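You operate a simulated robot arm through the tools that you are given. There is no shell and no other tool. Be economical: measure what you need, move in short steps, check, and stop when the job is done.

Carry out the task below with a simulated robot arm. There is one attempt and no reset: what you move stays moved.

TASK
Switch the load lever on. Take the chain oil bottle and leave it on the gold cover plate. Take the carton that says "gaskets" from the top of the wooden work bench and put it on the red tool cabinet top. Put one of the blue fuses from the top of the wooden work bench on the red tool cabinet top. Put the brass thermostat that says "76C" from the top of the wooden work bench on the red tool cabinet top and the brass thermostat marked "92C" on top of the blue oil filter box. Close the third cabinet drawer from the top. Put the terminals box on the red tool cabinet top away on the low shelf of the blue-legged table. Put the box that says "fuses" from the top of the blue-legged table on the cream top of the brown dash and the box labelled "washers" on the shelf of the maroon stand of the black bench engine. Take the hex nuts box on the red tool cabinet top and put it away on the returns shelf of the grey rack. Take the rubber boots box and leave it on the red tool cabinet top. Take the black lead reel and leave it on the small steel tray. Do these in any order. Set down upright: chain oil bottle, carton, terminals box. The load lever goes to its stop.

It is judged by the outcome, as a careful person would: the job done as asked, and still so three seconds after it is handed in. It fails if anything else is knocked over, pushed out of place, dropped, spilled or broken. Lids that push on must go on centred and level and be pressed home; caps that screw on are set level and turned clockwise until they are tight.

THE ROBOT
A 7-joint arm with a two-finger parallel gripper on a trunk, on a base that drives. Base frame: it is fixed to the floor where the robot stands at the start and does not move with it; the origin is under the middle of the robot, x ahead of it, y to its left, z up; the surface under the hand at the start is at about z = 0.85. Lengths are in m, angles in degrees, forces in N, time in s.
With the tool pointing down near the work surface it reaches from about 0.52 to 0.96 m from the robot's upright axis, wherever it stands. Its first joint turns from -166.0 to 166.0 degrees. Places, roughly: black lead reel (6x8x20 cm) [-5.9, -6.3, 0.8]; blue fuse [1, 0, 0.75]; blue oil filter box [0.75, 0.75, 1]; brass thermostat [1, 1.25, 0.75]; chain oil bottle [1, 0, 1]; cream top of the brown dash (50x16 cm) [-4.9, -0.54, 1.04]; gold cover plate (8x11x1 cm) [0.6, 0.6, 0.9]; green hose clips box, small red box, small yellow  [-7.5, 0.5, 0.75]; hex nuts box [-1.25, 2.75, 1]; load lever [0.6, 0.1, 0.9]; low shelf of the blue-legged table [-7.4, 0.9, 0.2]; orange carton, purple carton [1, 0.5, 1]; red tool cabinet top [-1.1, 2.7, 1]; returns shelf of the grey rack [-4.9, 2.7, 0.6]; rubber boots box [-5.5, 2.5, 0.25]; shelf of the maroon stand of the black bench engin [-4.46, -2.82, 0.7]; small steel tray (16x10x3 cm) [-5.5, -6.2, 0.7]; terminals box [-1, 2.5, 1]; third cabinet drawer [-1.1, 2.4, 0.7]. Payload 3.91 kg.
Tool frame: the origin (TCP) lies between the finger pads and is the grasp point; the fingertips stand 0.03 m ahead of it; z points along the fingers, y is the line along which they close. Largest opening 0.11 m; finger width 0.02, thickness 0.01; the body of the gripper, 0.048 by 0.112 m, starts 0.055 m behind the TCP.
Orientation is that of the tool frame in the base frame, as a unit quaternion [x, y, z, w]. With the fingers straight down and closing along the base's y, the tool's x points along the base's -x, its y along +y and its z along -z.

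THE INTERFACE
- The arm moves only by the tool apply_moves. Its argument "rows" is a list of rows, each an object (a shift or turn left out is 0, a gripper value left out holds the last) with "hand": the opening in per cent of the stroke, from 0 (shut) to 100 (fully open); "xyz": the shift along the tool's x, y, z in units of 20 mm (1.0 is 20 mm), a list of three; "delta_rot": the turn, a rotation vector about the tool's x, y, z in units of 6 degrees (1.0 is 6 degrees), a list of three. In form: [{"hand": hand, "xyz": [x, y, z], "delta_rot": [ax, ay, az]}, ...]. A call has 1 to 8 rows; each row shifts and turns the commanded pose from where the row before left it, along the tool's axes as they then stand. A call with a number of a shift or a turn outside -1 to 1 is refused whole. Each row takes 0.2 s and may step no farther than 0.05 m and 8.6 degrees from the row before; otherwise, or with a gripper value out of range, the whole call is refused. A pose out of reach is approached as far as the arm can. The call stops where the force on the tool passes 40 N (or 10 N more than at its start, if that is more) or the arm is blocked; 0.2 s more then pass. Each finger travels about 0.072 m/s and halts on what it meets, pressing with about 41 N; the grip force reading is that of the motor and also rises with nothing between the fingers. The clock runs only during rows and for 0.2 s after the last one: add rows that do not move to give the fingers time. It gives the time, the measured TCP pose, the force on the tool (base axes), the opening and the grip force at its end, in the units of the frame above (readings bear some noise), with the torque about the TCP (base axes, N m) and any sound that the robot's microphone picked up, and new pictures: "show" is both (left out), scene, wrist or none.
- Cameras (640 x 400 px; columns grow to the right, rows downward): "scene" is now at [0.2625, 0.0385, 1.4109]; the picture's right is [0.50, -0.87, 0.00], its down [-0.50, -0.29, -0.81] and it looks along [0.71, 0.40, -0.58] (base axes); focal length 288 px, centre (320, 200). "wrist" rides on the gripper at [0.072, 0.017, -0.103] in the tool frame; the picture's right is [-0.23, 0.97, 0.00], its down [-0.76, -0.18, -0.62] and it looks along [-0.61, -0.14, 0.78] (tool axes); focal length 222 px, centre (320, 200). There is no depth. A picture from a camera that has moved, and an enlarged one, comes with that camera's place and axes in the base frame and with its lens. The place of the scene camera against the robot may be out by one fixed shift of up to 0.025 m in any direction.
- slide_trunk(by): slides the trunk up (or, below 0, down) by that many m; the arm and the scene camera ride with it, the base frame stays. It gives what a move gives, with no picture.
- steer(legs): drives the robot by 1 to 6 legs, each [ahead, left, turn to the left] in m, m and degrees, along the robot's own axes; the way and the turn of a leg run together, so that a leg with both is an arc; at most 1.5 m and 180 degrees a leg. The arm and the cameras ride along, it lands a little off, and it stops where it bumps. It gives what a move gives, and a new picture of the scene camera.
- pan_tilt(pan, tilt): turns the head with the scene camera to pan (to the left, within 86 degrees either way) and tilt (down, from -29 to 69), counted from straight ahead of the robot. It gives what a move gives, and a new picture of the scene camera.
- inspect(camera, box): a new picture of the part [left, top, right, bottom] of that camera's present view, enlarged. It takes no simulated time.
- sign_off(): hands the job in; it is judged then, once.

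Work in short steps. Places have to be worked out from the pictures, the camera data and where the tool is seen: move nearer, look again, correct. Check each grasp and each placing, and mend what went wrong. You have 567 turns and 360 pictures in all, those below and enlarged ones among them. Open the gripper and draw the arm clear of the work before you hand the job in, unless the task says otherwise; then end with one line.

The tools are called after "Emit:" as a command line: name --argument value ..., lists and objects as JSON in quotes. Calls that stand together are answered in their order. apply_moves: Moves the arm, as the interface text tells. Its arguments: {"type":"object","properties":{"rows":{"type":"array"},"show":{"type":"string","enum":["both","scene","wrist","none"]}},"required":["rows"]} The other tools are called the same way: slide_trunk (by) slides the trunk up or down; steer (legs) drives the base; pan_tilt (pan, tilt) turns the head that bears the scene camera; inspect (camera, box) takes an enlarged picture of a part of a camera's view; sign_off () hands the job in.

At the start:

```text
time_s: 0.0
tcp_pos: [0.5333, 0.0774, 1.2436]
tcp_rot: [0.0, 1.0, 0.0, 0.0]
wrist_force: [0.3, 0.2, 0.0]
wrist_torque: [-0.02, 0.0, -0.03]
gripper_width: 0.1099
gripper_force: 0.1
trunk travel left (down, up): [-0.6, 0.082]
robot x, y, heading: [0.0035, -0.0008, -0.0]
head pan, tilt: [29.7, 35.4]
```

scene: 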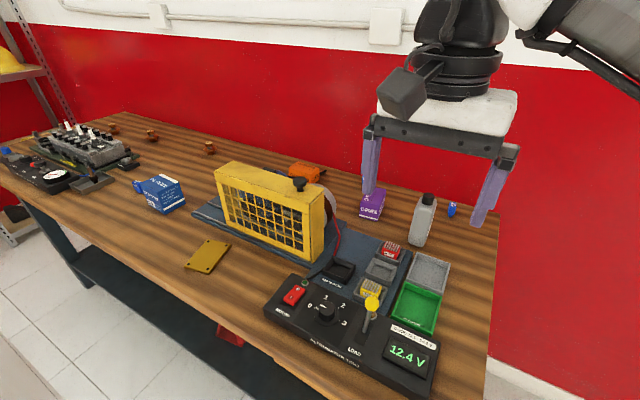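
wrist: 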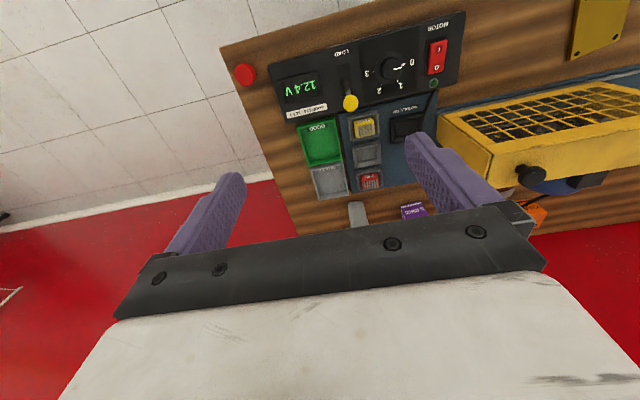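

I begin by looking closer at the load lever panel and the things near it.

Emit:
inspect --camera "scene" --box '[250, 170, 510, 400]'

Emit:
inspect --camera "scene" --box '[0, 100, 260, 280]'

```text
1.74 times, centred on (380, 285) of scene
camera zoom: at [0.2625, 0.0385, 1.4109], right [0.5, -0.87, 0.0], down [-0.5, -0.29, -0.81], along [0.71, 0.4, -0.58], focal length 501 px, centre (216, 52)
```

zoom: 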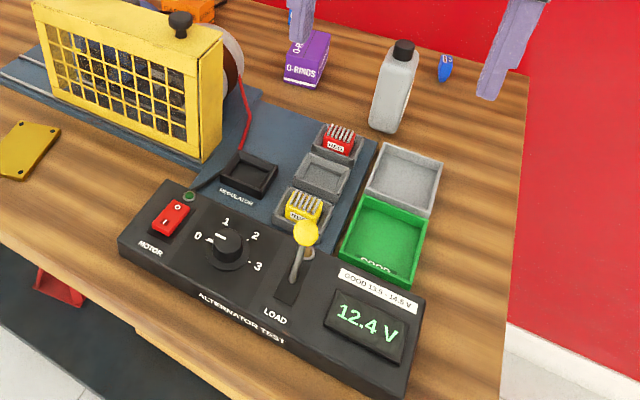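

```text
2.22 times, centred on (130, 190) of scene
camera zoom: at [0.2625, 0.0385, 1.4109], right [0.5, -0.87, 0.0], down [-0.5, -0.29, -0.81], along [0.71, 0.4, -0.58], focal length 640 px, centre (742, 222)
```

zoom: 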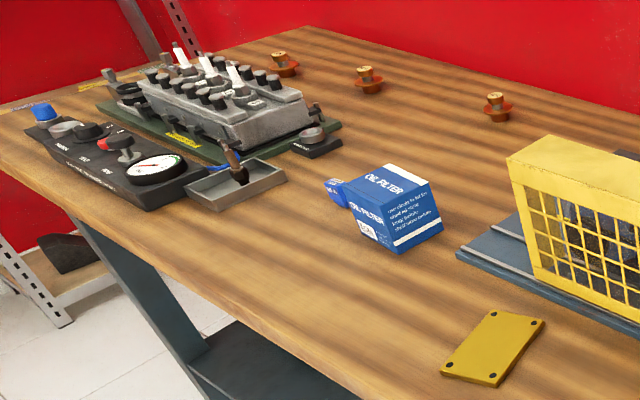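

Checking the lever and panel from the wrist camera too.

Emit:
inspect --camera "wrist" --box '[220, 20, 480, 220]'

Emit:
inspect --camera "scene" --box '[300, 260, 420, 340]'

Emit:
inspect --camera "scene" --box '[100, 110, 230, 190]'

```text
2.00 times, centred on (350, 120) of wrist
camera zoom: at [0.4615, 0.094, 1.3471], right [0.23, 0.97, 0.0], down [0.76, -0.18, 0.62], along [0.61, -0.14, -0.78], focal length 444 px, centre (260, 360)
```

zoom: 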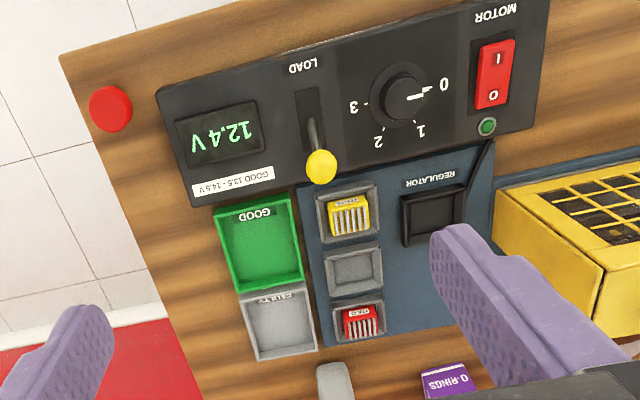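

```text
5.00 times, centred on (360, 300) of scene
camera zoom: at [0.2625, 0.0385, 1.4109], right [0.5, -0.87, 0.0], down [-0.5, -0.29, -0.81], along [0.71, 0.4, -0.58], focal length 1440 px, centre (120, -300)
```

zoom: 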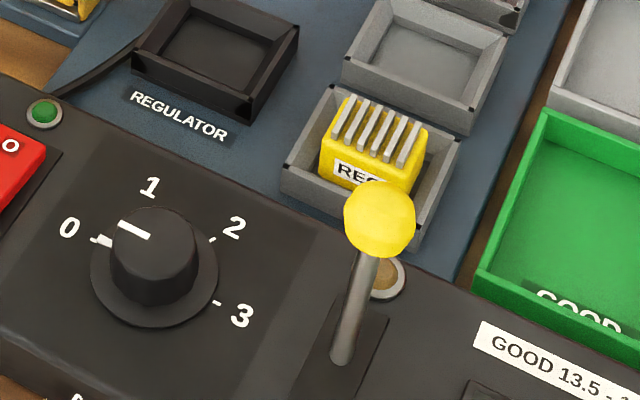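

```text
4.92 times, centred on (165, 150) of scene
camera zoom: at [0.2625, 0.0385, 1.4109], right [0.5, -0.87, 0.0], down [-0.5, -0.29, -0.81], along [0.71, 0.4, -0.58], focal length 1418 px, centre (1083, 446)
```

zoom: 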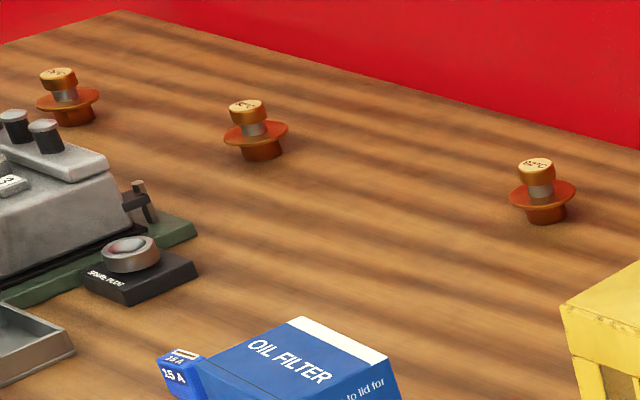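

The lever leans away from the robot with the free slot on the robot's side, so I'll pull it toward -x. I close the fingers and move above the far side of the knob.

Emit:
apply_moves --rows '[{"hand": 0, "xyz": [-0.7, 0.25, 0.9]}, {"xyz": [-0.7, 0.25, 0.9]}, {"xyz": [-0.7, 0.25, 0.9]}, {"xyz": [-0.7, 0.25, 0.9]}, {"xyz": [-0.7, 0.25, 0.9]}, {"xyz": [-0.7, 0.25, 0.9]}, {"xyz": [-0.7, 0.25, 0.6]}, {"xyz": [-0.7, 0.25, 0]}]' --show "both"

```text
time_s: 1.8
tcp_pos: [0.645, 0.117, 1.1239]
tcp_rot: [0.0, 1.0, -0.001, 0.0]
wrist_force: [0.4, -0.1, 0.1]
wrist_torque: [0.01, -0.02, 0.0]
gripper_width: 0.0
gripper_force: 37.5
trunk travel left (down, up): [-0.6, 0.082]
robot x, y, heading: [0.0003, -0.001, 0.2]
head pan, tilt: [29.7, 35.4]
camera scene: at [0.2626, 0.0386, 1.4109], right [0.5, -0.87, 0.0], down [-0.5, -0.29, -0.81], along [0.71, 0.4, -0.58], focal length 288 px, centre (320, 200)
camera wrist: at [0.5742, 0.1343, 1.2277], right [0.23, 0.97, 0.0], down [0.76, -0.18, 0.62], along [0.61, -0.14, -0.78], focal length 222 px, centre (320, 200)
```

scene: 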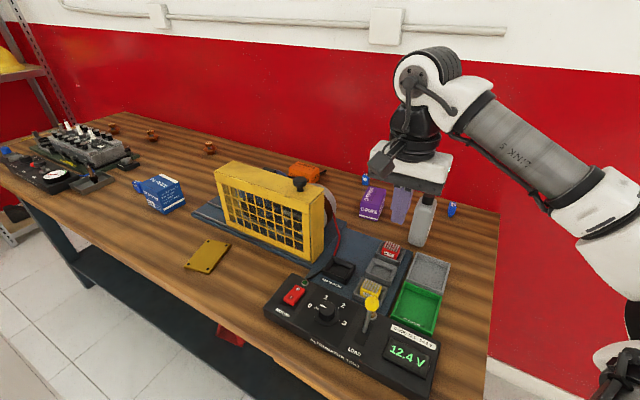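
wrist: 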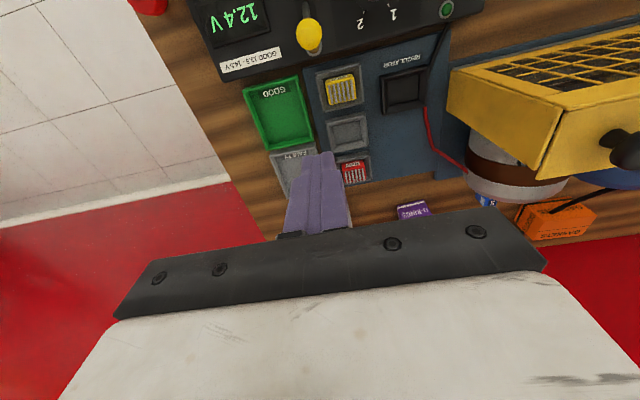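

Two wrist views put the knob at about (0.582, 0.121, 0.938). I descend behind it with shut fingers.

Emit:
apply_moves --rows '[{"xyz": [0.3, 0.1, 1]}, {"xyz": [0.3, 0.1, 1]}, {"xyz": [0, 0, 1]}, {"xyz": [0, 0, 1]}, {"xyz": [0, 0, 1]}, {"xyz": [0, 0, 1]}, {"xyz": [0, 0, 1]}, {"xyz": [0, 0, 1]}]' --show "both"

```text
time_s: 3.6
tcp_pos: [0.6338, 0.1239, 0.9639]
tcp_rot: [0.0, 1.0, 0.001, 0.0]
wrist_force: [0.0, 1.1, -0.3]
wrist_torque: [-0.04, 0.0, -0.01]
gripper_width: 0.0
gripper_force: 38.1
trunk travel left (down, up): [-0.6, 0.082]
robot x, y, heading: [0.001, -0.0027, -0.1]
head pan, tilt: [29.7, 35.4]
camera scene: at [0.2626, 0.0385, 1.4109], right [0.5, -0.87, 0.0], down [-0.5, -0.29, -0.81], along [0.71, 0.4, -0.58], focal length 288 px, centre (320, 200)
camera wrist: at [0.5616, 0.1395, 1.0675], right [0.23, 0.97, 0.0], down [0.76, -0.18, 0.62], along [0.61, -0.14, -0.78], focal length 222 px, centre (320, 200)
```

scene: 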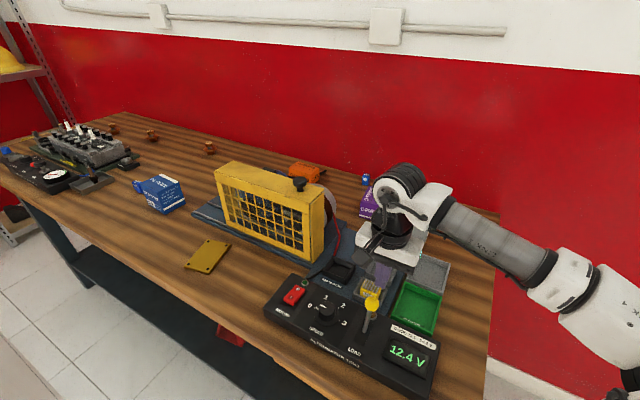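
wrist: 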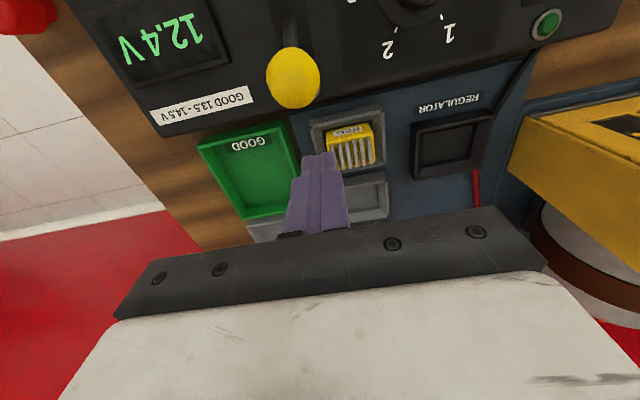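

Knob confirmed at (0.580, 0.121). I pull toward -x.

Emit:
apply_moves --rows '[{"xyz": [0.5, -0.1, 0.4]}, {"xyz": [0.7, 0, 0]}, {"xyz": [0.7, 0, 0]}, {"xyz": [0.7, 0, 0]}, {"xyz": [0.7, 0, 0]}, {"xyz": [0.7, 0, 0]}]' --show "both"

```text
time_s: 5.0
tcp_pos: [0.5517, 0.118, 0.9549]
tcp_rot: [0.0, 1.0, 0.001, -0.001]
wrist_force: [-0.5, -0.1, -0.3]
wrist_torque: [-0.01, 0.01, -0.01]
gripper_width: 0.0
gripper_force: 37.9
trunk travel left (down, up): [-0.6, 0.082]
robot x, y, heading: [-0.0007, 0.0042, -0.0]
head pan, tilt: [29.7, 35.4]
camera scene: at [0.2624, 0.0385, 1.4109], right [0.5, -0.87, 0.0], down [-0.5, -0.29, -0.81], along [0.71, 0.4, -0.58], focal length 288 px, centre (320, 200)
camera wrist: at [0.4806, 0.1352, 1.0591], right [0.23, 0.97, 0.0], down [0.76, -0.18, 0.62], along [0.61, -0.14, -0.78], focal length 222 px, centre (320, 200)
```

scene: 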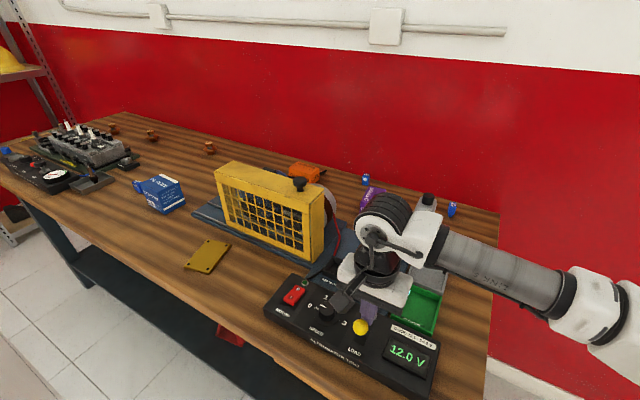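
wrist: 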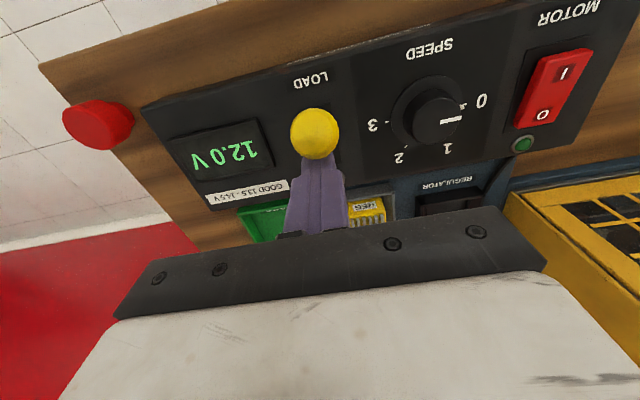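

The display dropped to 12.0 V, so the load is on; I keep pulling gently until the stop.

Emit:
apply_moves --rows '[{"xyz": [0.5, 0, 0]}, {"xyz": [0.5, 0, 0]}, {"xyz": [0.4, 0, 0]}, {"xyz": [0.4, 0, 0]}]' --show "both"

```text
time_s: 5.5
tcp_pos: [0.5483, 0.1176, 0.956]
tcp_rot: [0.007, 1.0, 0.003, 0.01]
wrist_force: [18.8, -2.5, -1.8]
wrist_torque: [0.08, -0.44, -0.03]
gripper_width: 0.0
gripper_force: 37.9
trunk travel left (down, up): [-0.6, 0.082]
robot x, y, heading: [0.0039, 0.0021, -0.0]
head pan, tilt: [29.7, 35.4]
stopped in row 2: the force on the tool passed its limit at 48 N (the readings are from after the stop); the commanded pose is now the measured one
camera scene: at [0.264, 0.0383, 1.4107], right [0.49, -0.87, 0.0], down [-0.5, -0.29, -0.81], along [0.71, 0.4, -0.58], focal length 288 px, centre (320, 200)
camera wrist: at [0.4747, 0.1354, 1.0589], right [0.24, 0.97, 0.01], down [0.75, -0.19, 0.64], along [0.62, -0.15, -0.77], focal length 222 px, centre (320, 200)
```

scene: 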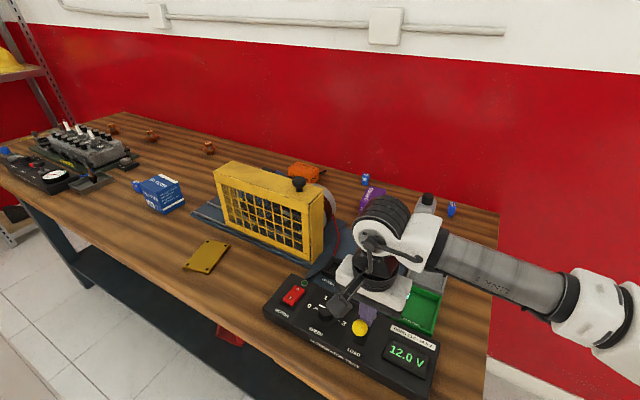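
wrist: 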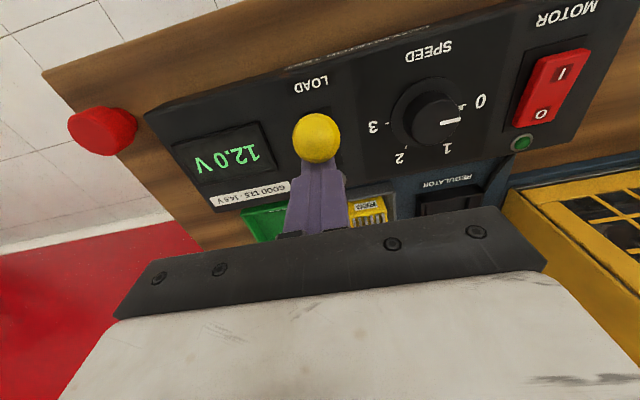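

Lever is at its stop. I back away from it and rise.

Emit:
apply_moves --rows '[{"xyz": [-1, 0, -0.1]}, {"xyz": [-1, 0, -1]}, {"xyz": [-1, 0, -1]}, {"xyz": [-1, -0.3, -1]}, {"xyz": [-1, -0.3, -1]}, {"xyz": [-1, -0.3, -1]}, {"xyz": [-1, -0.3, -1]}, {"hand": 100, "xyz": [-1, 0, -1]}]' --show "both"

```text
time_s: 7.3
tcp_pos: [0.7024, 0.0927, 1.1013]
tcp_rot: [0.005, 1.0, 0.001, 0.008]
wrist_force: [-0.3, -0.2, -0.4]
wrist_torque: [-0.03, 0.01, -0.02]
gripper_width: 0.0532
gripper_force: 0.1
trunk travel left (down, up): [-0.6, 0.082]
robot x, y, heading: [-0.0023, 0.0011, -0.1]
head pan, tilt: [29.7, 35.4]
camera scene: at [0.2631, 0.0386, 1.4109], right [0.49, -0.87, 0.0], down [-0.5, -0.29, -0.81], along [0.71, 0.4, -0.58], focal length 288 px, centre (320, 200)
camera wrist: at [0.629, 0.1103, 1.2042], right [0.24, 0.97, 0.01], down [0.75, -0.19, 0.63], along [0.62, -0.15, -0.77], focal length 222 px, centre (320, 200)
```

scene: 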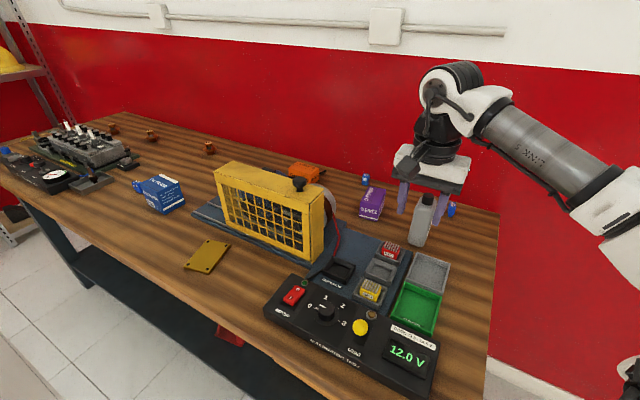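
wrist: 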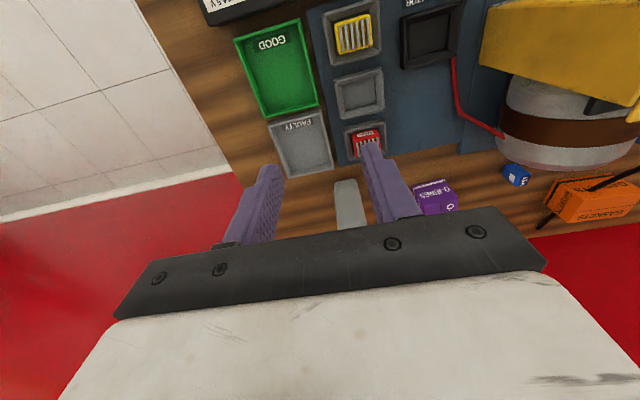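

The orange carton reads "GASKETS". I bring the open hand above and just short of the bottle to measure it.

Emit:
apply_moves --rows '[{"hand": 100, "xyz": [-1, 0, -0.5]}, {"xyz": [-1, 0, -0.5]}, {"xyz": [-1, 0, -0.3]}, {"xyz": [-1, 0, -0.2]}, {"xyz": [-1, 0, 0]}, {"xyz": [-1, 0, 0]}, {"xyz": [-1, 0, 0]}]' --show "both"

```text
time_s: 8.9
tcp_pos: [0.8422, 0.0902, 1.1328]
tcp_rot: [0.006, 1.0, 0.001, 0.008]
wrist_force: [0.3, -0.7, 0.0]
wrist_torque: [-0.02, -0.04, 0.01]
gripper_width: 0.1098
gripper_force: 0.1
trunk travel left (down, up): [-0.6, 0.082]
robot x, y, heading: [-0.0031, 0.0028, -0.0]
head pan, tilt: [29.7, 35.4]
camera scene: at [0.2633, 0.0386, 1.4108], right [0.49, -0.87, 0.0], down [-0.5, -0.29, -0.81], along [0.71, 0.4, -0.58], focal length 288 px, centre (320, 200)
camera wrist: at [0.7695, 0.1076, 1.2355], right [0.24, 0.97, 0.01], down [0.75, -0.19, 0.63], along [0.62, -0.15, -0.77], focal length 222 px, centre (320, 200)
```

scene: 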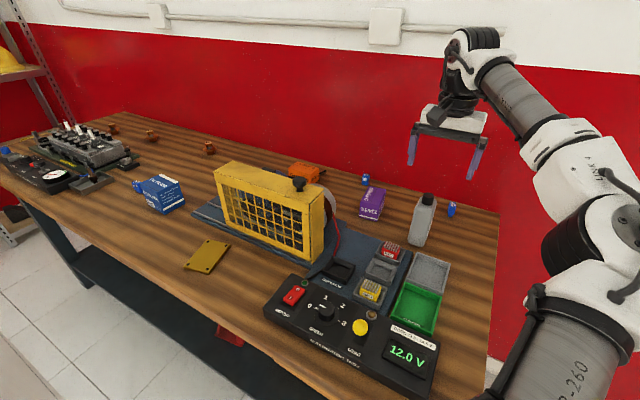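
wrist: 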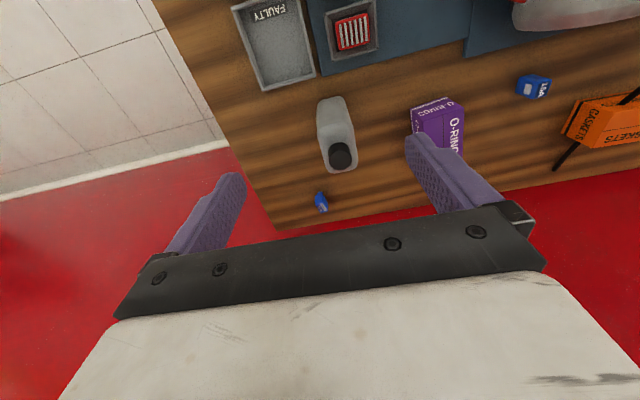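

Cap top is around (0.894, 0.103, 1.01), bottle aligned with the base axes. I straighten the small tilt and descend around it.

Emit:
apply_moves --rows '[{"xyz": [-0.9, 0.2, 0.5], "delta_rot": [0, 0.153, -0.115]}, {"xyz": [-0.9, 0.2, 0.5]}, {"xyz": [-0.85, 0.2, 0.4]}, {"xyz": [0, 0, 1]}, {"xyz": [0, 0, 1]}, {"xyz": [0, 0, 1]}]' --show "both"

```text
time_s: 10.3
tcp_pos: [0.8953, 0.1029, 1.044]
tcp_rot: [-0.001, 1.0, 0.001, -0.001]
wrist_force: [-0.6, -0.7, -0.4]
wrist_torque: [-0.02, -0.02, 0.03]
gripper_width: 0.1099
gripper_force: 0.1
trunk travel left (down, up): [-0.6, 0.082]
robot x, y, heading: [0.003, 0.0043, -0.1]
head pan, tilt: [29.7, 35.4]
camera scene: at [0.2633, 0.0383, 1.4109], right [0.49, -0.87, 0.0], down [-0.5, -0.29, -0.81], along [0.71, 0.4, -0.58], focal length 288 px, centre (320, 200)
camera wrist: at [0.8236, 0.1187, 1.1486], right [0.23, 0.97, 0.0], down [0.76, -0.18, 0.62], along [0.61, -0.14, -0.78], focal length 222 px, centre (320, 200)
```

scene: 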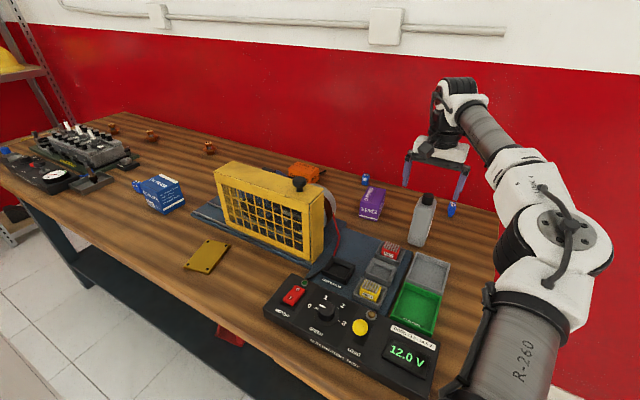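
wrist: 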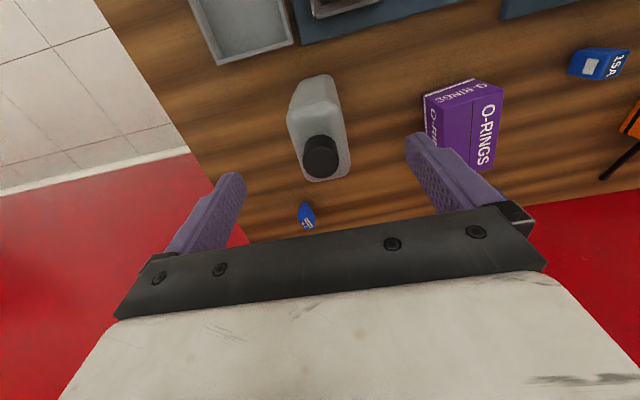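

Cap top is nearer (0.898, 0.104, 0.995). I descend the remaining 9 cm and close.

Emit:
apply_moves --rows '[{"xyz": [-0.15, 0.1, 1]}, {"xyz": [0, 0, 1]}, {"xyz": [0, 0, 1]}, {"xyz": [0, 0, 1]}, {"xyz": [0, 0, 0.4]}, {"hand": 0}, {"hand": 0}, {"hand": 0}]' --show "both"

```text
time_s: 12.1
tcp_pos: [0.8986, 0.1042, 0.9573]
tcp_rot: [0.0, 1.0, 0.001, 0.0]
wrist_force: [0.0, -1.6, 0.6]
wrist_torque: [-0.3, 0.01, -0.01]
gripper_width: 0.046
gripper_force: 41.1
trunk travel left (down, up): [-0.6, 0.082]
robot x, y, heading: [0.0002, -0.0002, 0.2]
head pan, tilt: [29.7, 35.4]
camera scene: at [0.263, 0.0382, 1.411], right [0.49, -0.87, 0.0], down [-0.5, -0.29, -0.81], along [0.71, 0.4, -0.58], focal length 288 px, centre (320, 200)
camera wrist: at [0.8271, 0.1211, 1.0614], right [0.23, 0.97, 0.0], down [0.76, -0.18, 0.62], along [0.61, -0.14, -0.78], focal length 222 px, centre (320, 200)
```

scene: 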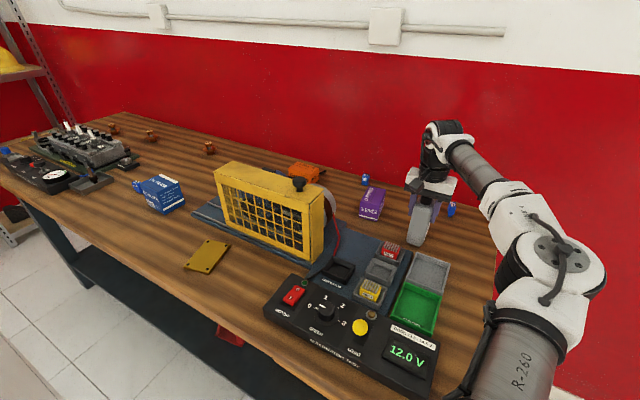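
wrist: 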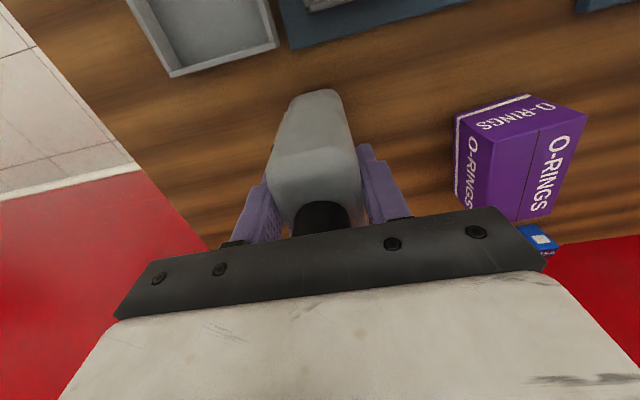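

Grasp holds at 46 mm. I lift and draw back before swinging left.

Emit:
apply_moves --rows '[{"xyz": [0, 0, -1]}, {"xyz": [0, 0, -1]}, {"xyz": [0, 0, -1]}, {"xyz": [0, 0, -1]}, {"xyz": [0.5, 0, -1]}, {"xyz": [0.5, 0, -1]}, {"xyz": [0.5, 0, -1]}, {"xyz": [0.5, 0, -1]}]' --show "scene"

Emit:
apply_moves --rows '[{"xyz": [0.5, 1, -1]}, {"xyz": [0.5, 1, -1]}, {"xyz": [0.5, 1, -1]}, {"xyz": [0.5, 1, -1]}, {"xyz": [0.5, 1, -1]}, {"xyz": [0.5, 1, 0]}, {"xyz": [0.5, 1, 0]}, {"xyz": [0.5, 1, 0]}]' --show "none"

Emit:
apply_moves --rows '[{"xyz": [0.8, 1, 0]}, {"xyz": [0.8, 1, 0]}, {"xyz": [0.8, 1, 0]}, {"xyz": [0.8, 1, 0]}, {"xyz": [0.8, 1, 0]}, {"xyz": [0.8, 1, 0]}, {"xyz": [0.8, 1, 0]}, {"xyz": [0.8, 1, 0]}]' --show "both"

```text
time_s: 13.9
tcp_pos: [0.8584, 0.1055, 1.1166]
tcp_rot: [-0.001, 1.0, 0.001, 0.0]
wrist_force: [0.0, -0.3, -3.5]
wrist_torque: [0.0, 0.0, -0.02]
gripper_width: 0.0459
gripper_force: 40.6
trunk travel left (down, up): [-0.6, 0.082]
robot x, y, heading: [0.005, -0.0009, 0.1]
head pan, tilt: [29.7, 35.4]
camera scene: at [0.2632, 0.0385, 1.4109], right [0.49, -0.87, 0.0], down [-0.5, -0.29, -0.81], along [0.71, 0.4, -0.58], focal length 288 px, centre (320, 200)
```

scene: 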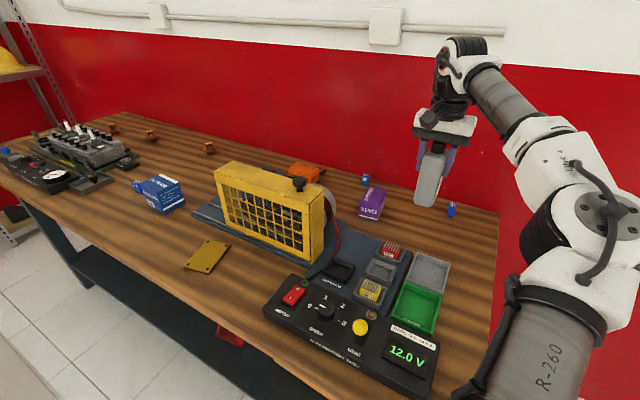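

```text
time_s: 15.7
tcp_pos: [0.7782, 0.265, 1.2177]
tcp_rot: [-0.001, 1.0, 0.0, 0.0]
wrist_force: [0.4, -0.6, -3.4]
wrist_torque: [-0.03, 0.01, 0.02]
gripper_width: 0.0457
gripper_force: 41.3
trunk travel left (down, up): [-0.6, 0.082]
robot x, y, heading: [0.0057, 0.0005, -0.2]
head pan, tilt: [29.7, 35.4]
```

```text
time_s: 17.5
tcp_pos: [0.6483, 0.428, 1.2195]
tcp_rot: [-0.001, 1.0, 0.001, 0.0]
wrist_force: [0.0, 0.3, -3.6]
wrist_torque: [-0.01, 0.03, -0.01]
gripper_width: 0.0459
gripper_force: 40.9
trunk travel left (down, up): [-0.6, 0.082]
robot x, y, heading: [0.0048, -0.0022, 0.2]
head pan, tilt: [29.7, 35.4]
camera scene: at [0.263, 0.0391, 1.4109], right [0.49, -0.87, 0.0], down [-0.5, -0.29, -0.81], along [0.71, 0.4, -0.58], focal length 288 px, centre (320, 200)
camera wrist: at [0.577, 0.4427, 1.324], right [0.23, 0.97, 0.0], down [0.76, -0.18, 0.62], along [0.61, -0.14, -0.78], focal length 222 px, centre (320, 200)
```

scene: 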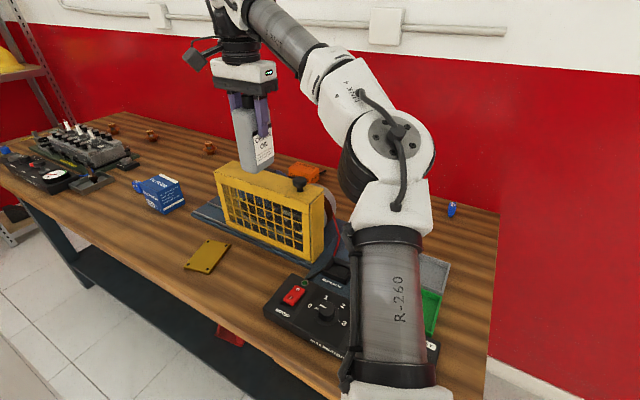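
wrist: 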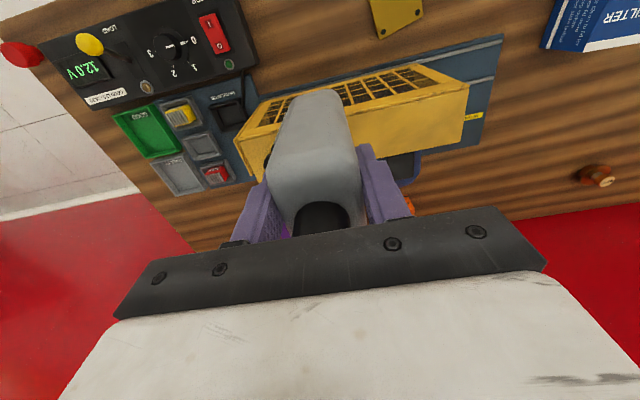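

The gold plate is ahead-left; I continue toward it and look.

Emit:
apply_moves --rows '[{"xyz": [0.6, 1, 0]}, {"xyz": [0.6, 1, 0]}, {"xyz": [0.6, 1, 0]}, {"xyz": [0.6, 1, 0]}, {"xyz": [0.6, 1, 0]}, {"xyz": [0.6, 1, 0]}, {"xyz": [0.6, 1, 0]}]' --show "both"

```text
time_s: 19.1
tcp_pos: [0.5567, 0.558, 1.2171]
tcp_rot: [-0.001, 1.0, 0.002, 0.0]
wrist_force: [-0.3, 1.4, -4.2]
wrist_torque: [0.0, 0.01, 0.0]
gripper_width: 0.0462
gripper_force: 40.8
out of reach, approached as far as the arm can: row 7
trunk travel left (down, up): [-0.6, 0.082]
robot x, y, heading: [0.0007, -0.001, 0.1]
head pan, tilt: [29.7, 35.4]
camera scene: at [0.2628, 0.0391, 1.411], right [0.49, -0.87, 0.0], down [-0.5, -0.29, -0.81], along [0.71, 0.4, -0.58], focal length 288 px, centre (320, 200)
camera wrist: at [0.4841, 0.5745, 1.3205], right [0.23, 0.97, 0.0], down [0.76, -0.18, 0.62], along [0.61, -0.14, -0.78], focal length 222 px, centre (320, 200)
```

scene: 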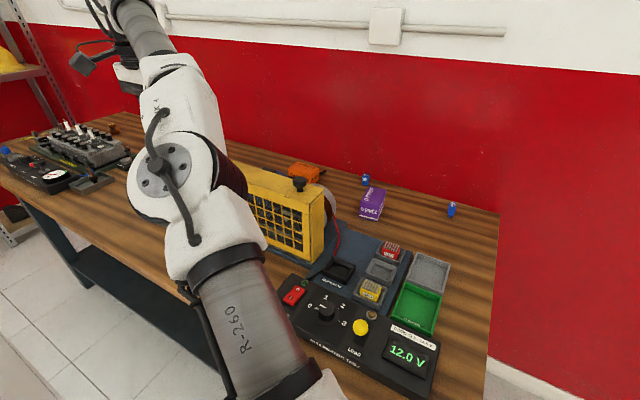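
wrist: 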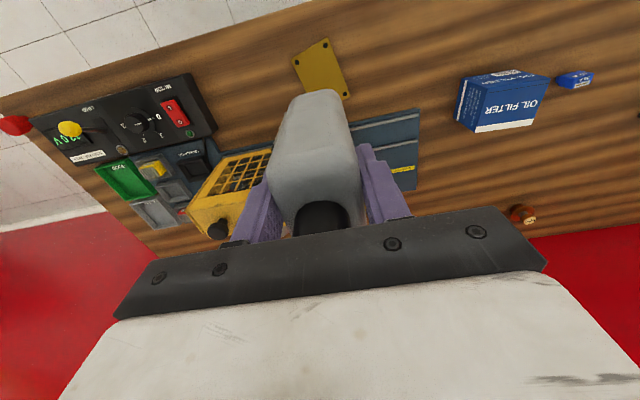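

The plate centre works out to about (0.557, 0.562), right below the bottle. I descend straight, stopping short to check.

Emit:
apply_moves --rows '[{"xyz": [0, 0.2, 1]}, {"xyz": [0, 0, 1]}, {"xyz": [0, 0, 1]}, {"xyz": [0, 0, 1]}, {"xyz": [0, 0, 1]}, {"xyz": [0, 0, 1]}, {"xyz": [0, 0, 1]}, {"xyz": [0, 0, 1]}]' --show "none"

Emit:
apply_moves --rows '[{"xyz": [0, 0, 1]}, {"xyz": [0, 0, 1]}, {"xyz": [0, 0, 1]}]' --show "both"

```text
time_s: 20.9
tcp_pos: [0.5817, 0.6052, 1.0741]
tcp_rot: [-0.001, 1.0, 0.0, 0.0]
wrist_force: [-0.6, 0.5, -3.8]
wrist_torque: [-0.01, 0.0, 0.01]
gripper_width: 0.0458
gripper_force: 41.0
out of reach, approached as far as the arm can: row 1, 2, 3, 4, 5, 6, 7, 8
trunk travel left (down, up): [-0.6, 0.082]
robot x, y, heading: [-0.0004, 0.0007, -0.1]
head pan, tilt: [29.7, 35.4]
```

```text
time_s: 21.7
tcp_pos: [0.5894, 0.6171, 1.0179]
tcp_rot: [-0.001, 1.0, 0.0, -0.001]
wrist_force: [0.4, -1.1, -4.1]
wrist_torque: [0.01, 0.01, 0.04]
gripper_width: 0.0457
gripper_force: 41.4
out of reach, approached as far as the arm can: row 1, 2, 3
trunk travel left (down, up): [-0.6, 0.082]
robot x, y, heading: [-0.0018, 0.0017, -0.2]
head pan, tilt: [29.7, 35.4]
camera scene: at [0.2636, 0.039, 1.4108], right [0.49, -0.87, 0.0], down [-0.5, -0.29, -0.81], along [0.71, 0.4, -0.58], focal length 288 px, centre (320, 200)
camera wrist: at [0.5176, 0.6333, 1.121], right [0.23, 0.97, 0.0], down [0.76, -0.18, 0.62], along [0.61, -0.14, -0.78], focal length 222 px, centre (320, 200)
```

scene: 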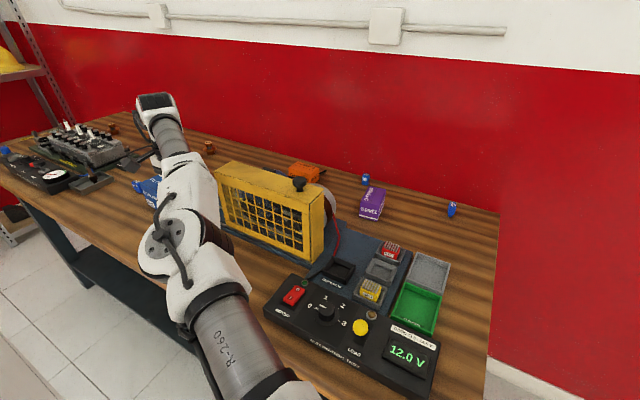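
wrist: 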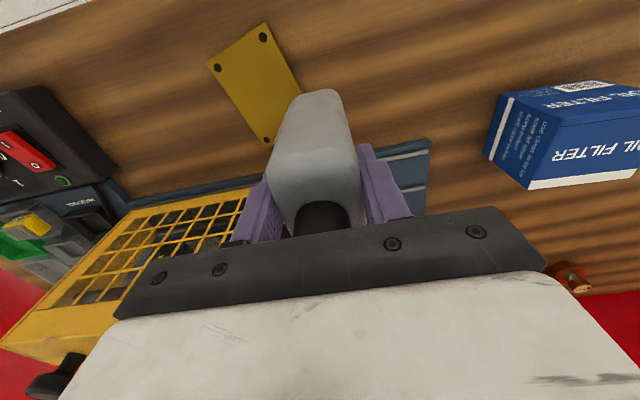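

The arm is held off by a joint limit with this wrist yaw; the plate itself is seen at upper-left, about 4 cm off. I rise a little and yaw the hand with the arm's direction.

Emit:
apply_moves --rows '[{"xyz": [0, 0, -1], "delta_rot": [0, 0, -1]}, {"xyz": [0, 0, -1], "delta_rot": [0, 0, -1]}, {"xyz": [0, 0, -1], "delta_rot": [0, 0, -1]}, {"xyz": [0, 0, 0], "delta_rot": [0, 0, -1]}, {"xyz": [0, 0, 0], "delta_rot": [0, 0, -1]}]' --show "both"

```text
time_s: 22.9
tcp_pos: [0.5799, 0.6056, 1.0771]
tcp_rot: [-0.26, 0.966, 0.002, 0.0]
wrist_force: [0.0, 0.0, -4.3]
wrist_torque: [-0.01, 0.01, -0.01]
gripper_width: 0.0458
gripper_force: 41.0
out of reach, approached as far as the arm can: row 1, 2, 3
trunk travel left (down, up): [-0.6, 0.082]
robot x, y, heading: [0.0008, -0.0024, -0.1]
head pan, tilt: [29.7, 35.4]
camera scene: at [0.2634, 0.0385, 1.4108], right [0.49, -0.87, 0.0], down [-0.5, -0.29, -0.81], along [0.71, 0.4, -0.58], focal length 288 px, centre (320, 200)
camera wrist: at [0.5099, 0.5823, 1.1813], right [-0.29, 0.96, 0.0], down [0.75, 0.23, 0.62], along [0.6, 0.18, -0.78], focal length 222 px, centre (320, 200)
```

scene: 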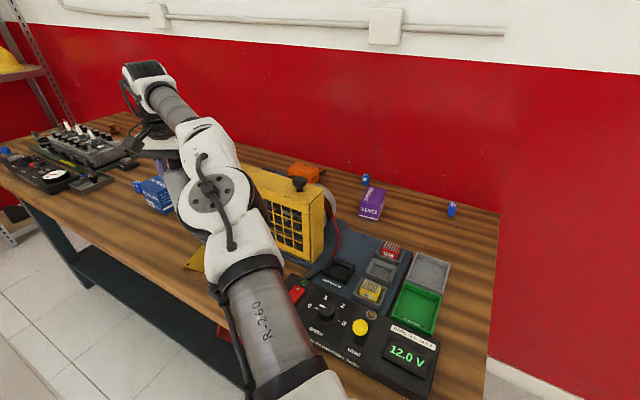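
wrist: 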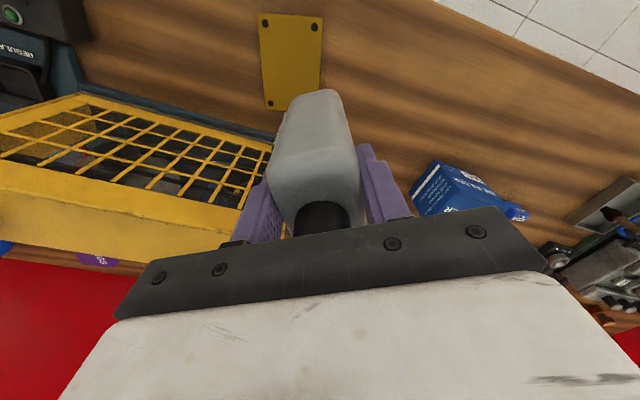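

Plate centre again computes to (0.555, 0.558). I shift over it, then go down to just above.

Emit:
apply_moves --rows '[{"xyz": [0.55, -0.36, 0]}, {"xyz": [0.55, -0.36, 0]}, {"xyz": [0.55, -0.36, 0]}, {"xyz": [0.55, -0.36, 0]}, {"xyz": [0, 0, 1]}, {"xyz": [0, 0, 1]}, {"xyz": [0, 0, 1]}, {"xyz": [0, 0, 1]}]' --show "both"

```text
time_s: 24.7
tcp_pos: [0.5559, 0.5581, 0.9962]
tcp_rot: [-0.259, 0.966, 0.001, 0.0]
wrist_force: [-0.3, 0.4, -3.6]
wrist_torque: [0.01, 0.04, -0.01]
gripper_width: 0.0459
gripper_force: 41.3
trunk travel left (down, up): [-0.6, 0.082]
robot x, y, heading: [-0.0022, -0.0019, 0.1]
head pan, tilt: [29.7, 35.4]
camera scene: at [0.2635, 0.0388, 1.4108], right [0.49, -0.87, 0.0], down [-0.5, -0.29, -0.81], along [0.71, 0.4, -0.58], focal length 288 px, centre (320, 200)
camera wrist: at [0.4853, 0.5364, 1.1006], right [-0.29, 0.96, 0.0], down [0.75, 0.23, 0.62], along [0.6, 0.18, -0.78], focal length 222 px, centre (320, 200)
```

scene: 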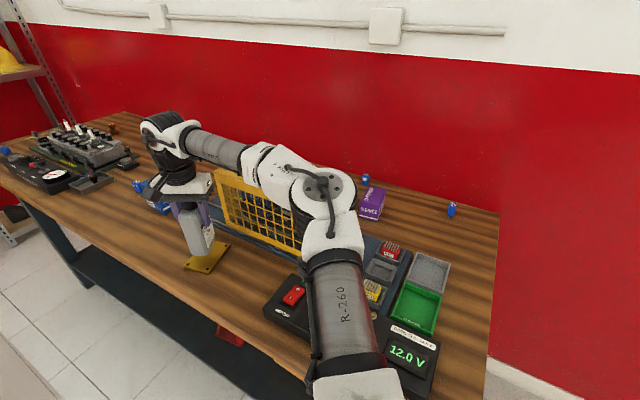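
wrist: 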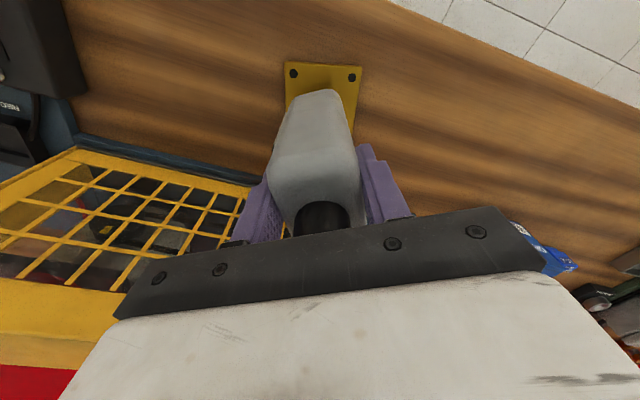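

Well aligned over the plate. I lower the last 3 cm in small steps watching force.

Emit:
apply_moves --rows '[{"xyz": [0, 0, 0.5]}, {"xyz": [0, 0, 0.4]}, {"xyz": [0, 0, 0.3]}, {"xyz": [0, 0, 0.1]}]' --show "scene"

```text
time_s: 25.7
tcp_pos: [0.5554, 0.5566, 0.9697]
tcp_rot: [-0.26, 0.966, 0.001, -0.001]
wrist_force: [0.1, -0.1, -4.0]
wrist_torque: [-0.01, 0.02, -0.03]
gripper_width: 0.046
gripper_force: 41.6
trunk travel left (down, up): [-0.6, 0.082]
robot x, y, heading: [0.0024, -0.0007, 0.1]
head pan, tilt: [29.7, 35.4]
camera scene: at [0.2633, 0.0387, 1.4108], right [0.49, -0.87, 0.0], down [-0.5, -0.29, -0.81], along [0.71, 0.4, -0.58], focal length 288 px, centre (320, 200)
```

scene: 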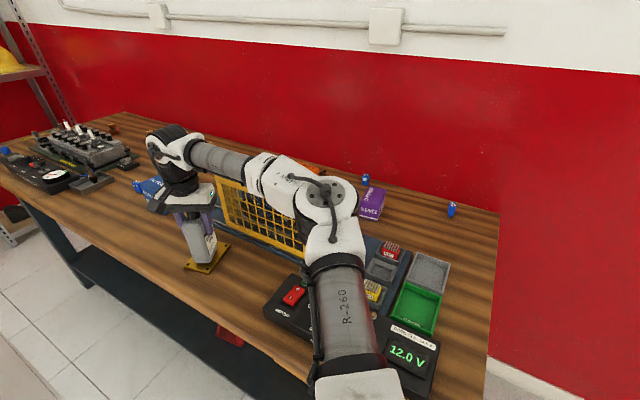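

Not yet touching (force still just the weight). Smaller steps down.

Emit:
apply_moves --rows '[{"xyz": [0, 0, 0.1]}, {"xyz": [0, 0, 0.1]}, {"xyz": [0, 0, 0.1]}]' --show "none"

Emit:
inspect --camera "scene" --box '[150, 180, 260, 290]'

```text
time_s: 26.5
tcp_pos: [0.5552, 0.5579, 0.9682]
tcp_rot: [-0.259, 0.966, 0.003, 0.002]
wrist_force: [2.2, 2.1, 15.8]
wrist_torque: [-0.41, -0.05, 0.07]
gripper_width: 0.0457
gripper_force: 41.0
trunk travel left (down, up): [-0.6, 0.082]
robot x, y, heading: [0.0011, 0.0012, 0.1]
head pan, tilt: [29.7, 35.4]
```

```text
3.64 times, centred on (205, 235) of scene
camera zoom: at [0.2622, 0.0376, 1.4115], right [0.49, -0.87, 0.0], down [-0.5, -0.29, -0.82], along [0.71, 0.4, -0.58], focal length 1048 px, centre (738, 73)
```

zoom: 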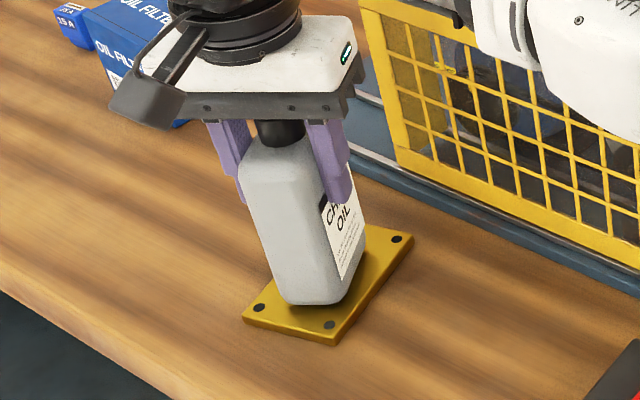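

Contact, with the bottle base fully on the plate. I open and rise.

Emit:
apply_moves --rows '[{"xyz": [0, 0, -0.1]}, {"hand": 60}, {"hand": 100}, {"hand": 100}, {"hand": 100}]' --show "none"

Emit:
apply_moves --rows '[{"xyz": [0, 0, -1]}, {"xyz": [0, 0, -1]}, {"xyz": [0, 0, -1]}, {"xyz": [0, 0, -1]}, {"xyz": [0, 0, -1]}, {"xyz": [0, 0, -1]}, {"xyz": [0, 0, -1]}, {"xyz": [0, 0, -1]}]' --show "both"

```text
time_s: 27.7
tcp_pos: [0.5556, 0.5569, 0.9664]
tcp_rot: [-0.26, 0.966, 0.001, 0.001]
wrist_force: [0.9, 0.3, -0.2]
wrist_torque: [0.0, 0.01, 0.03]
gripper_width: 0.1099
gripper_force: 0.1
trunk travel left (down, up): [-0.6, 0.082]
robot x, y, heading: [0.0015, -0.0007, 0.2]
head pan, tilt: [29.7, 35.4]
```

```text
time_s: 29.5
tcp_pos: [0.5542, 0.5575, 1.1272]
tcp_rot: [-0.259, 0.966, 0.001, 0.001]
wrist_force: [-0.2, -0.1, 0.0]
wrist_torque: [-0.04, -0.02, -0.01]
gripper_width: 0.11
gripper_force: 0.1
trunk travel left (down, up): [-0.6, 0.082]
robot x, y, heading: [0.0006, -0.0044, 0.3]
head pan, tilt: [29.7, 35.4]
camera scene: at [0.2628, 0.0384, 1.4109], right [0.49, -0.87, 0.0], down [-0.5, -0.29, -0.82], along [0.71, 0.4, -0.58], focal length 288 px, centre (320, 200)
camera wrist: at [0.4839, 0.5354, 1.2314], right [-0.29, 0.96, 0.0], down [0.75, 0.23, 0.62], along [0.6, 0.18, -0.78], focal length 222 px, centre (320, 200)
```

scene: 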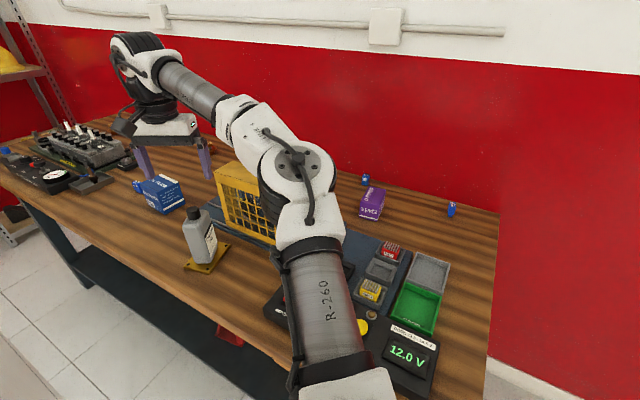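
wrist: 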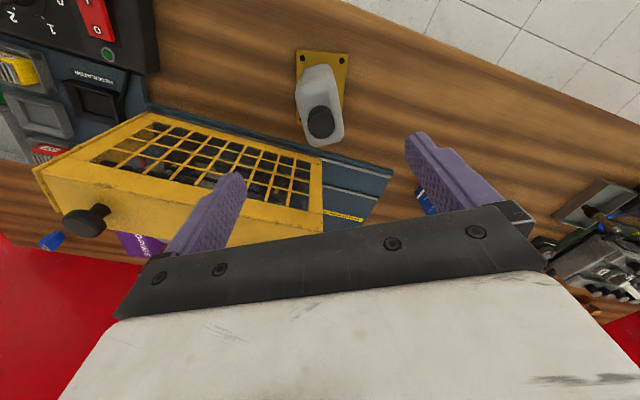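

Bottle stands on the plate. Now I raise the hand and drive left toward the thermostats and filter box.

Emit:
apply_moves --rows '[{"xyz": [0, 0, -1]}, {"xyz": [0, 0, -1]}, {"xyz": [0.5, -0.86, -1]}, {"xyz": [0.5, -0.86, -1], "delta_rot": [0, 0, 0]}, {"xyz": [0.5, -0.86, -1]}, {"xyz": [0.5, -0.86, 0]}, {"xyz": [0.5, -0.86, 0]}, {"xyz": [0.5, -0.86, 0]}]' --show "none"

Emit:
steer --legs '[[0, 0.9, 0]]'

```text
time_s: 31.3
tcp_pos: [0.5567, 0.4373, 1.2264]
tcp_rot: [-0.26, 0.966, 0.001, 0.001]
wrist_force: [0.1, 0.1, -0.3]
wrist_torque: [0.01, -0.02, -0.02]
gripper_width: 0.11
gripper_force: 0.0
trunk travel left (down, up): [-0.6, 0.082]
robot x, y, heading: [0.003, -0.0012, -0.1]
head pan, tilt: [29.7, 35.4]
```

```text
time_s: 38.7
tcp_pos: [0.5694, 1.3354, 1.2265]
tcp_rot: [-0.254, 0.967, 0.002, 0.001]
wrist_force: [0.4, 0.2, 0.6]
wrist_torque: [-0.01, 0.0, 0.01]
gripper_width: 0.11
gripper_force: 0.0
trunk travel left (down, up): [-0.6, 0.082]
robot x, y, heading: [0.0076, 0.9046, -0.8]
head pan, tilt: [29.7, 35.4]
camera scene: at [0.2697, 0.9384, 1.4109], right [0.48, -0.88, 0.0], down [-0.51, -0.28, -0.81], along [0.71, 0.39, -0.58], focal length 288 px, centre (320, 200)
```

scene: 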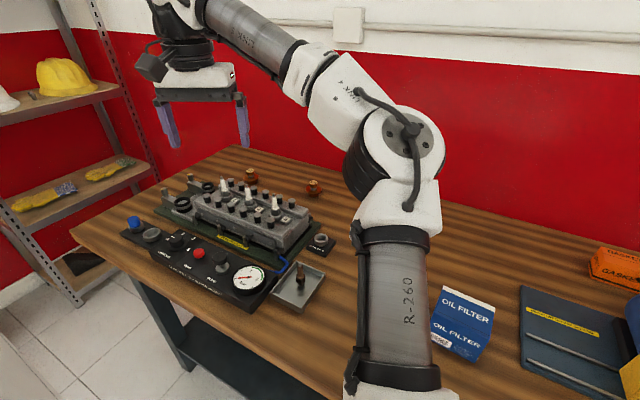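

I zoom on the visible thermostats' labels and pan the head to find the third.

Emit:
inspect --camera "scene" --box '[230, 155, 340, 215]'

Emit:
pan_tilt --pan 5 --tilt 32

```text
5.82 times, centred on (285, 185) of scene
camera zoom: at [0.2697, 0.9384, 1.4109], right [0.48, -0.88, 0.0], down [-0.51, -0.28, -0.81], along [0.71, 0.39, -0.58], focal length 1676 px, centre (524, 287)
```

zoom: 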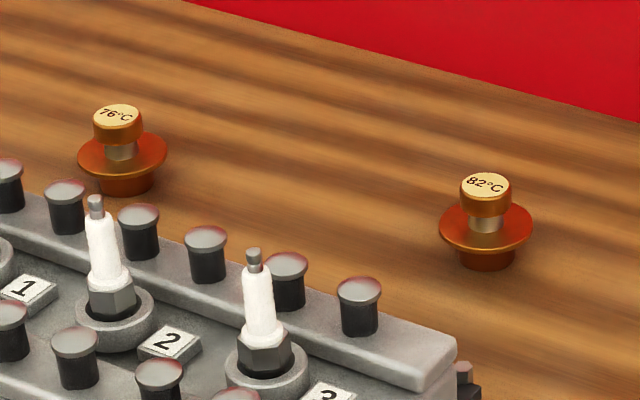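

```text
time_s: 39.6
tcp_pos: [0.5687, 1.3346, 1.2265]
tcp_rot: [-0.254, 0.967, 0.002, 0.001]
wrist_force: [0.2, 0.2, -0.5]
wrist_torque: [0.02, 0.01, -0.01]
gripper_width: 0.1098
gripper_force: 0.1
trunk travel left (down, up): [-0.6, 0.082]
robot x, y, heading: [0.009, 0.9011, -0.5]
head pan, tilt: [5.0, 32.0]
camera scene: at [0.2822, 0.9025, 1.4162], right [0.08, -1.0, 0.0], down [-0.53, -0.04, -0.85], along [0.85, 0.06, -0.53], focal length 288 px, centre (320, 200)
```

scene: 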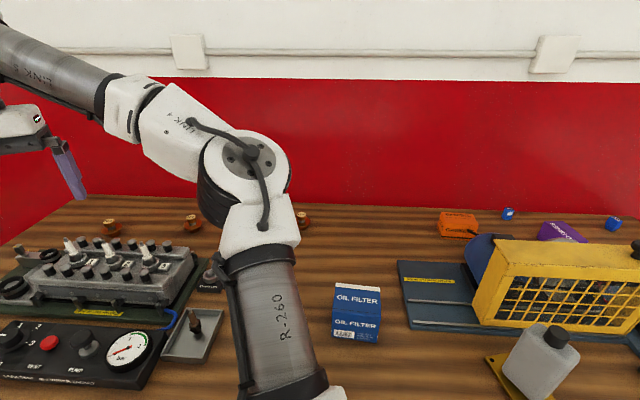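

C (far) is 76C, the middle one 82C; I check the third one.

Emit:
inspect --camera "scene" --box '[270, 195, 330, 235]'

```text
10.00 times, centred on (300, 215) of scene
camera zoom: at [0.2822, 0.9025, 1.4162], right [0.08, -1.0, 0.0], down [-0.53, -0.04, -0.85], along [0.85, 0.06, -0.53], focal length 2881 px, centre (520, 50)
```

zoom: 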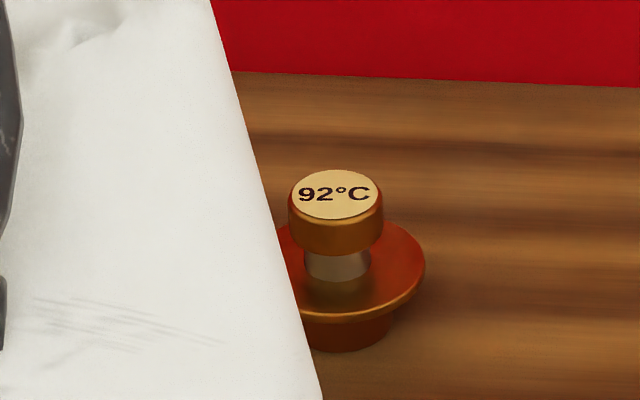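

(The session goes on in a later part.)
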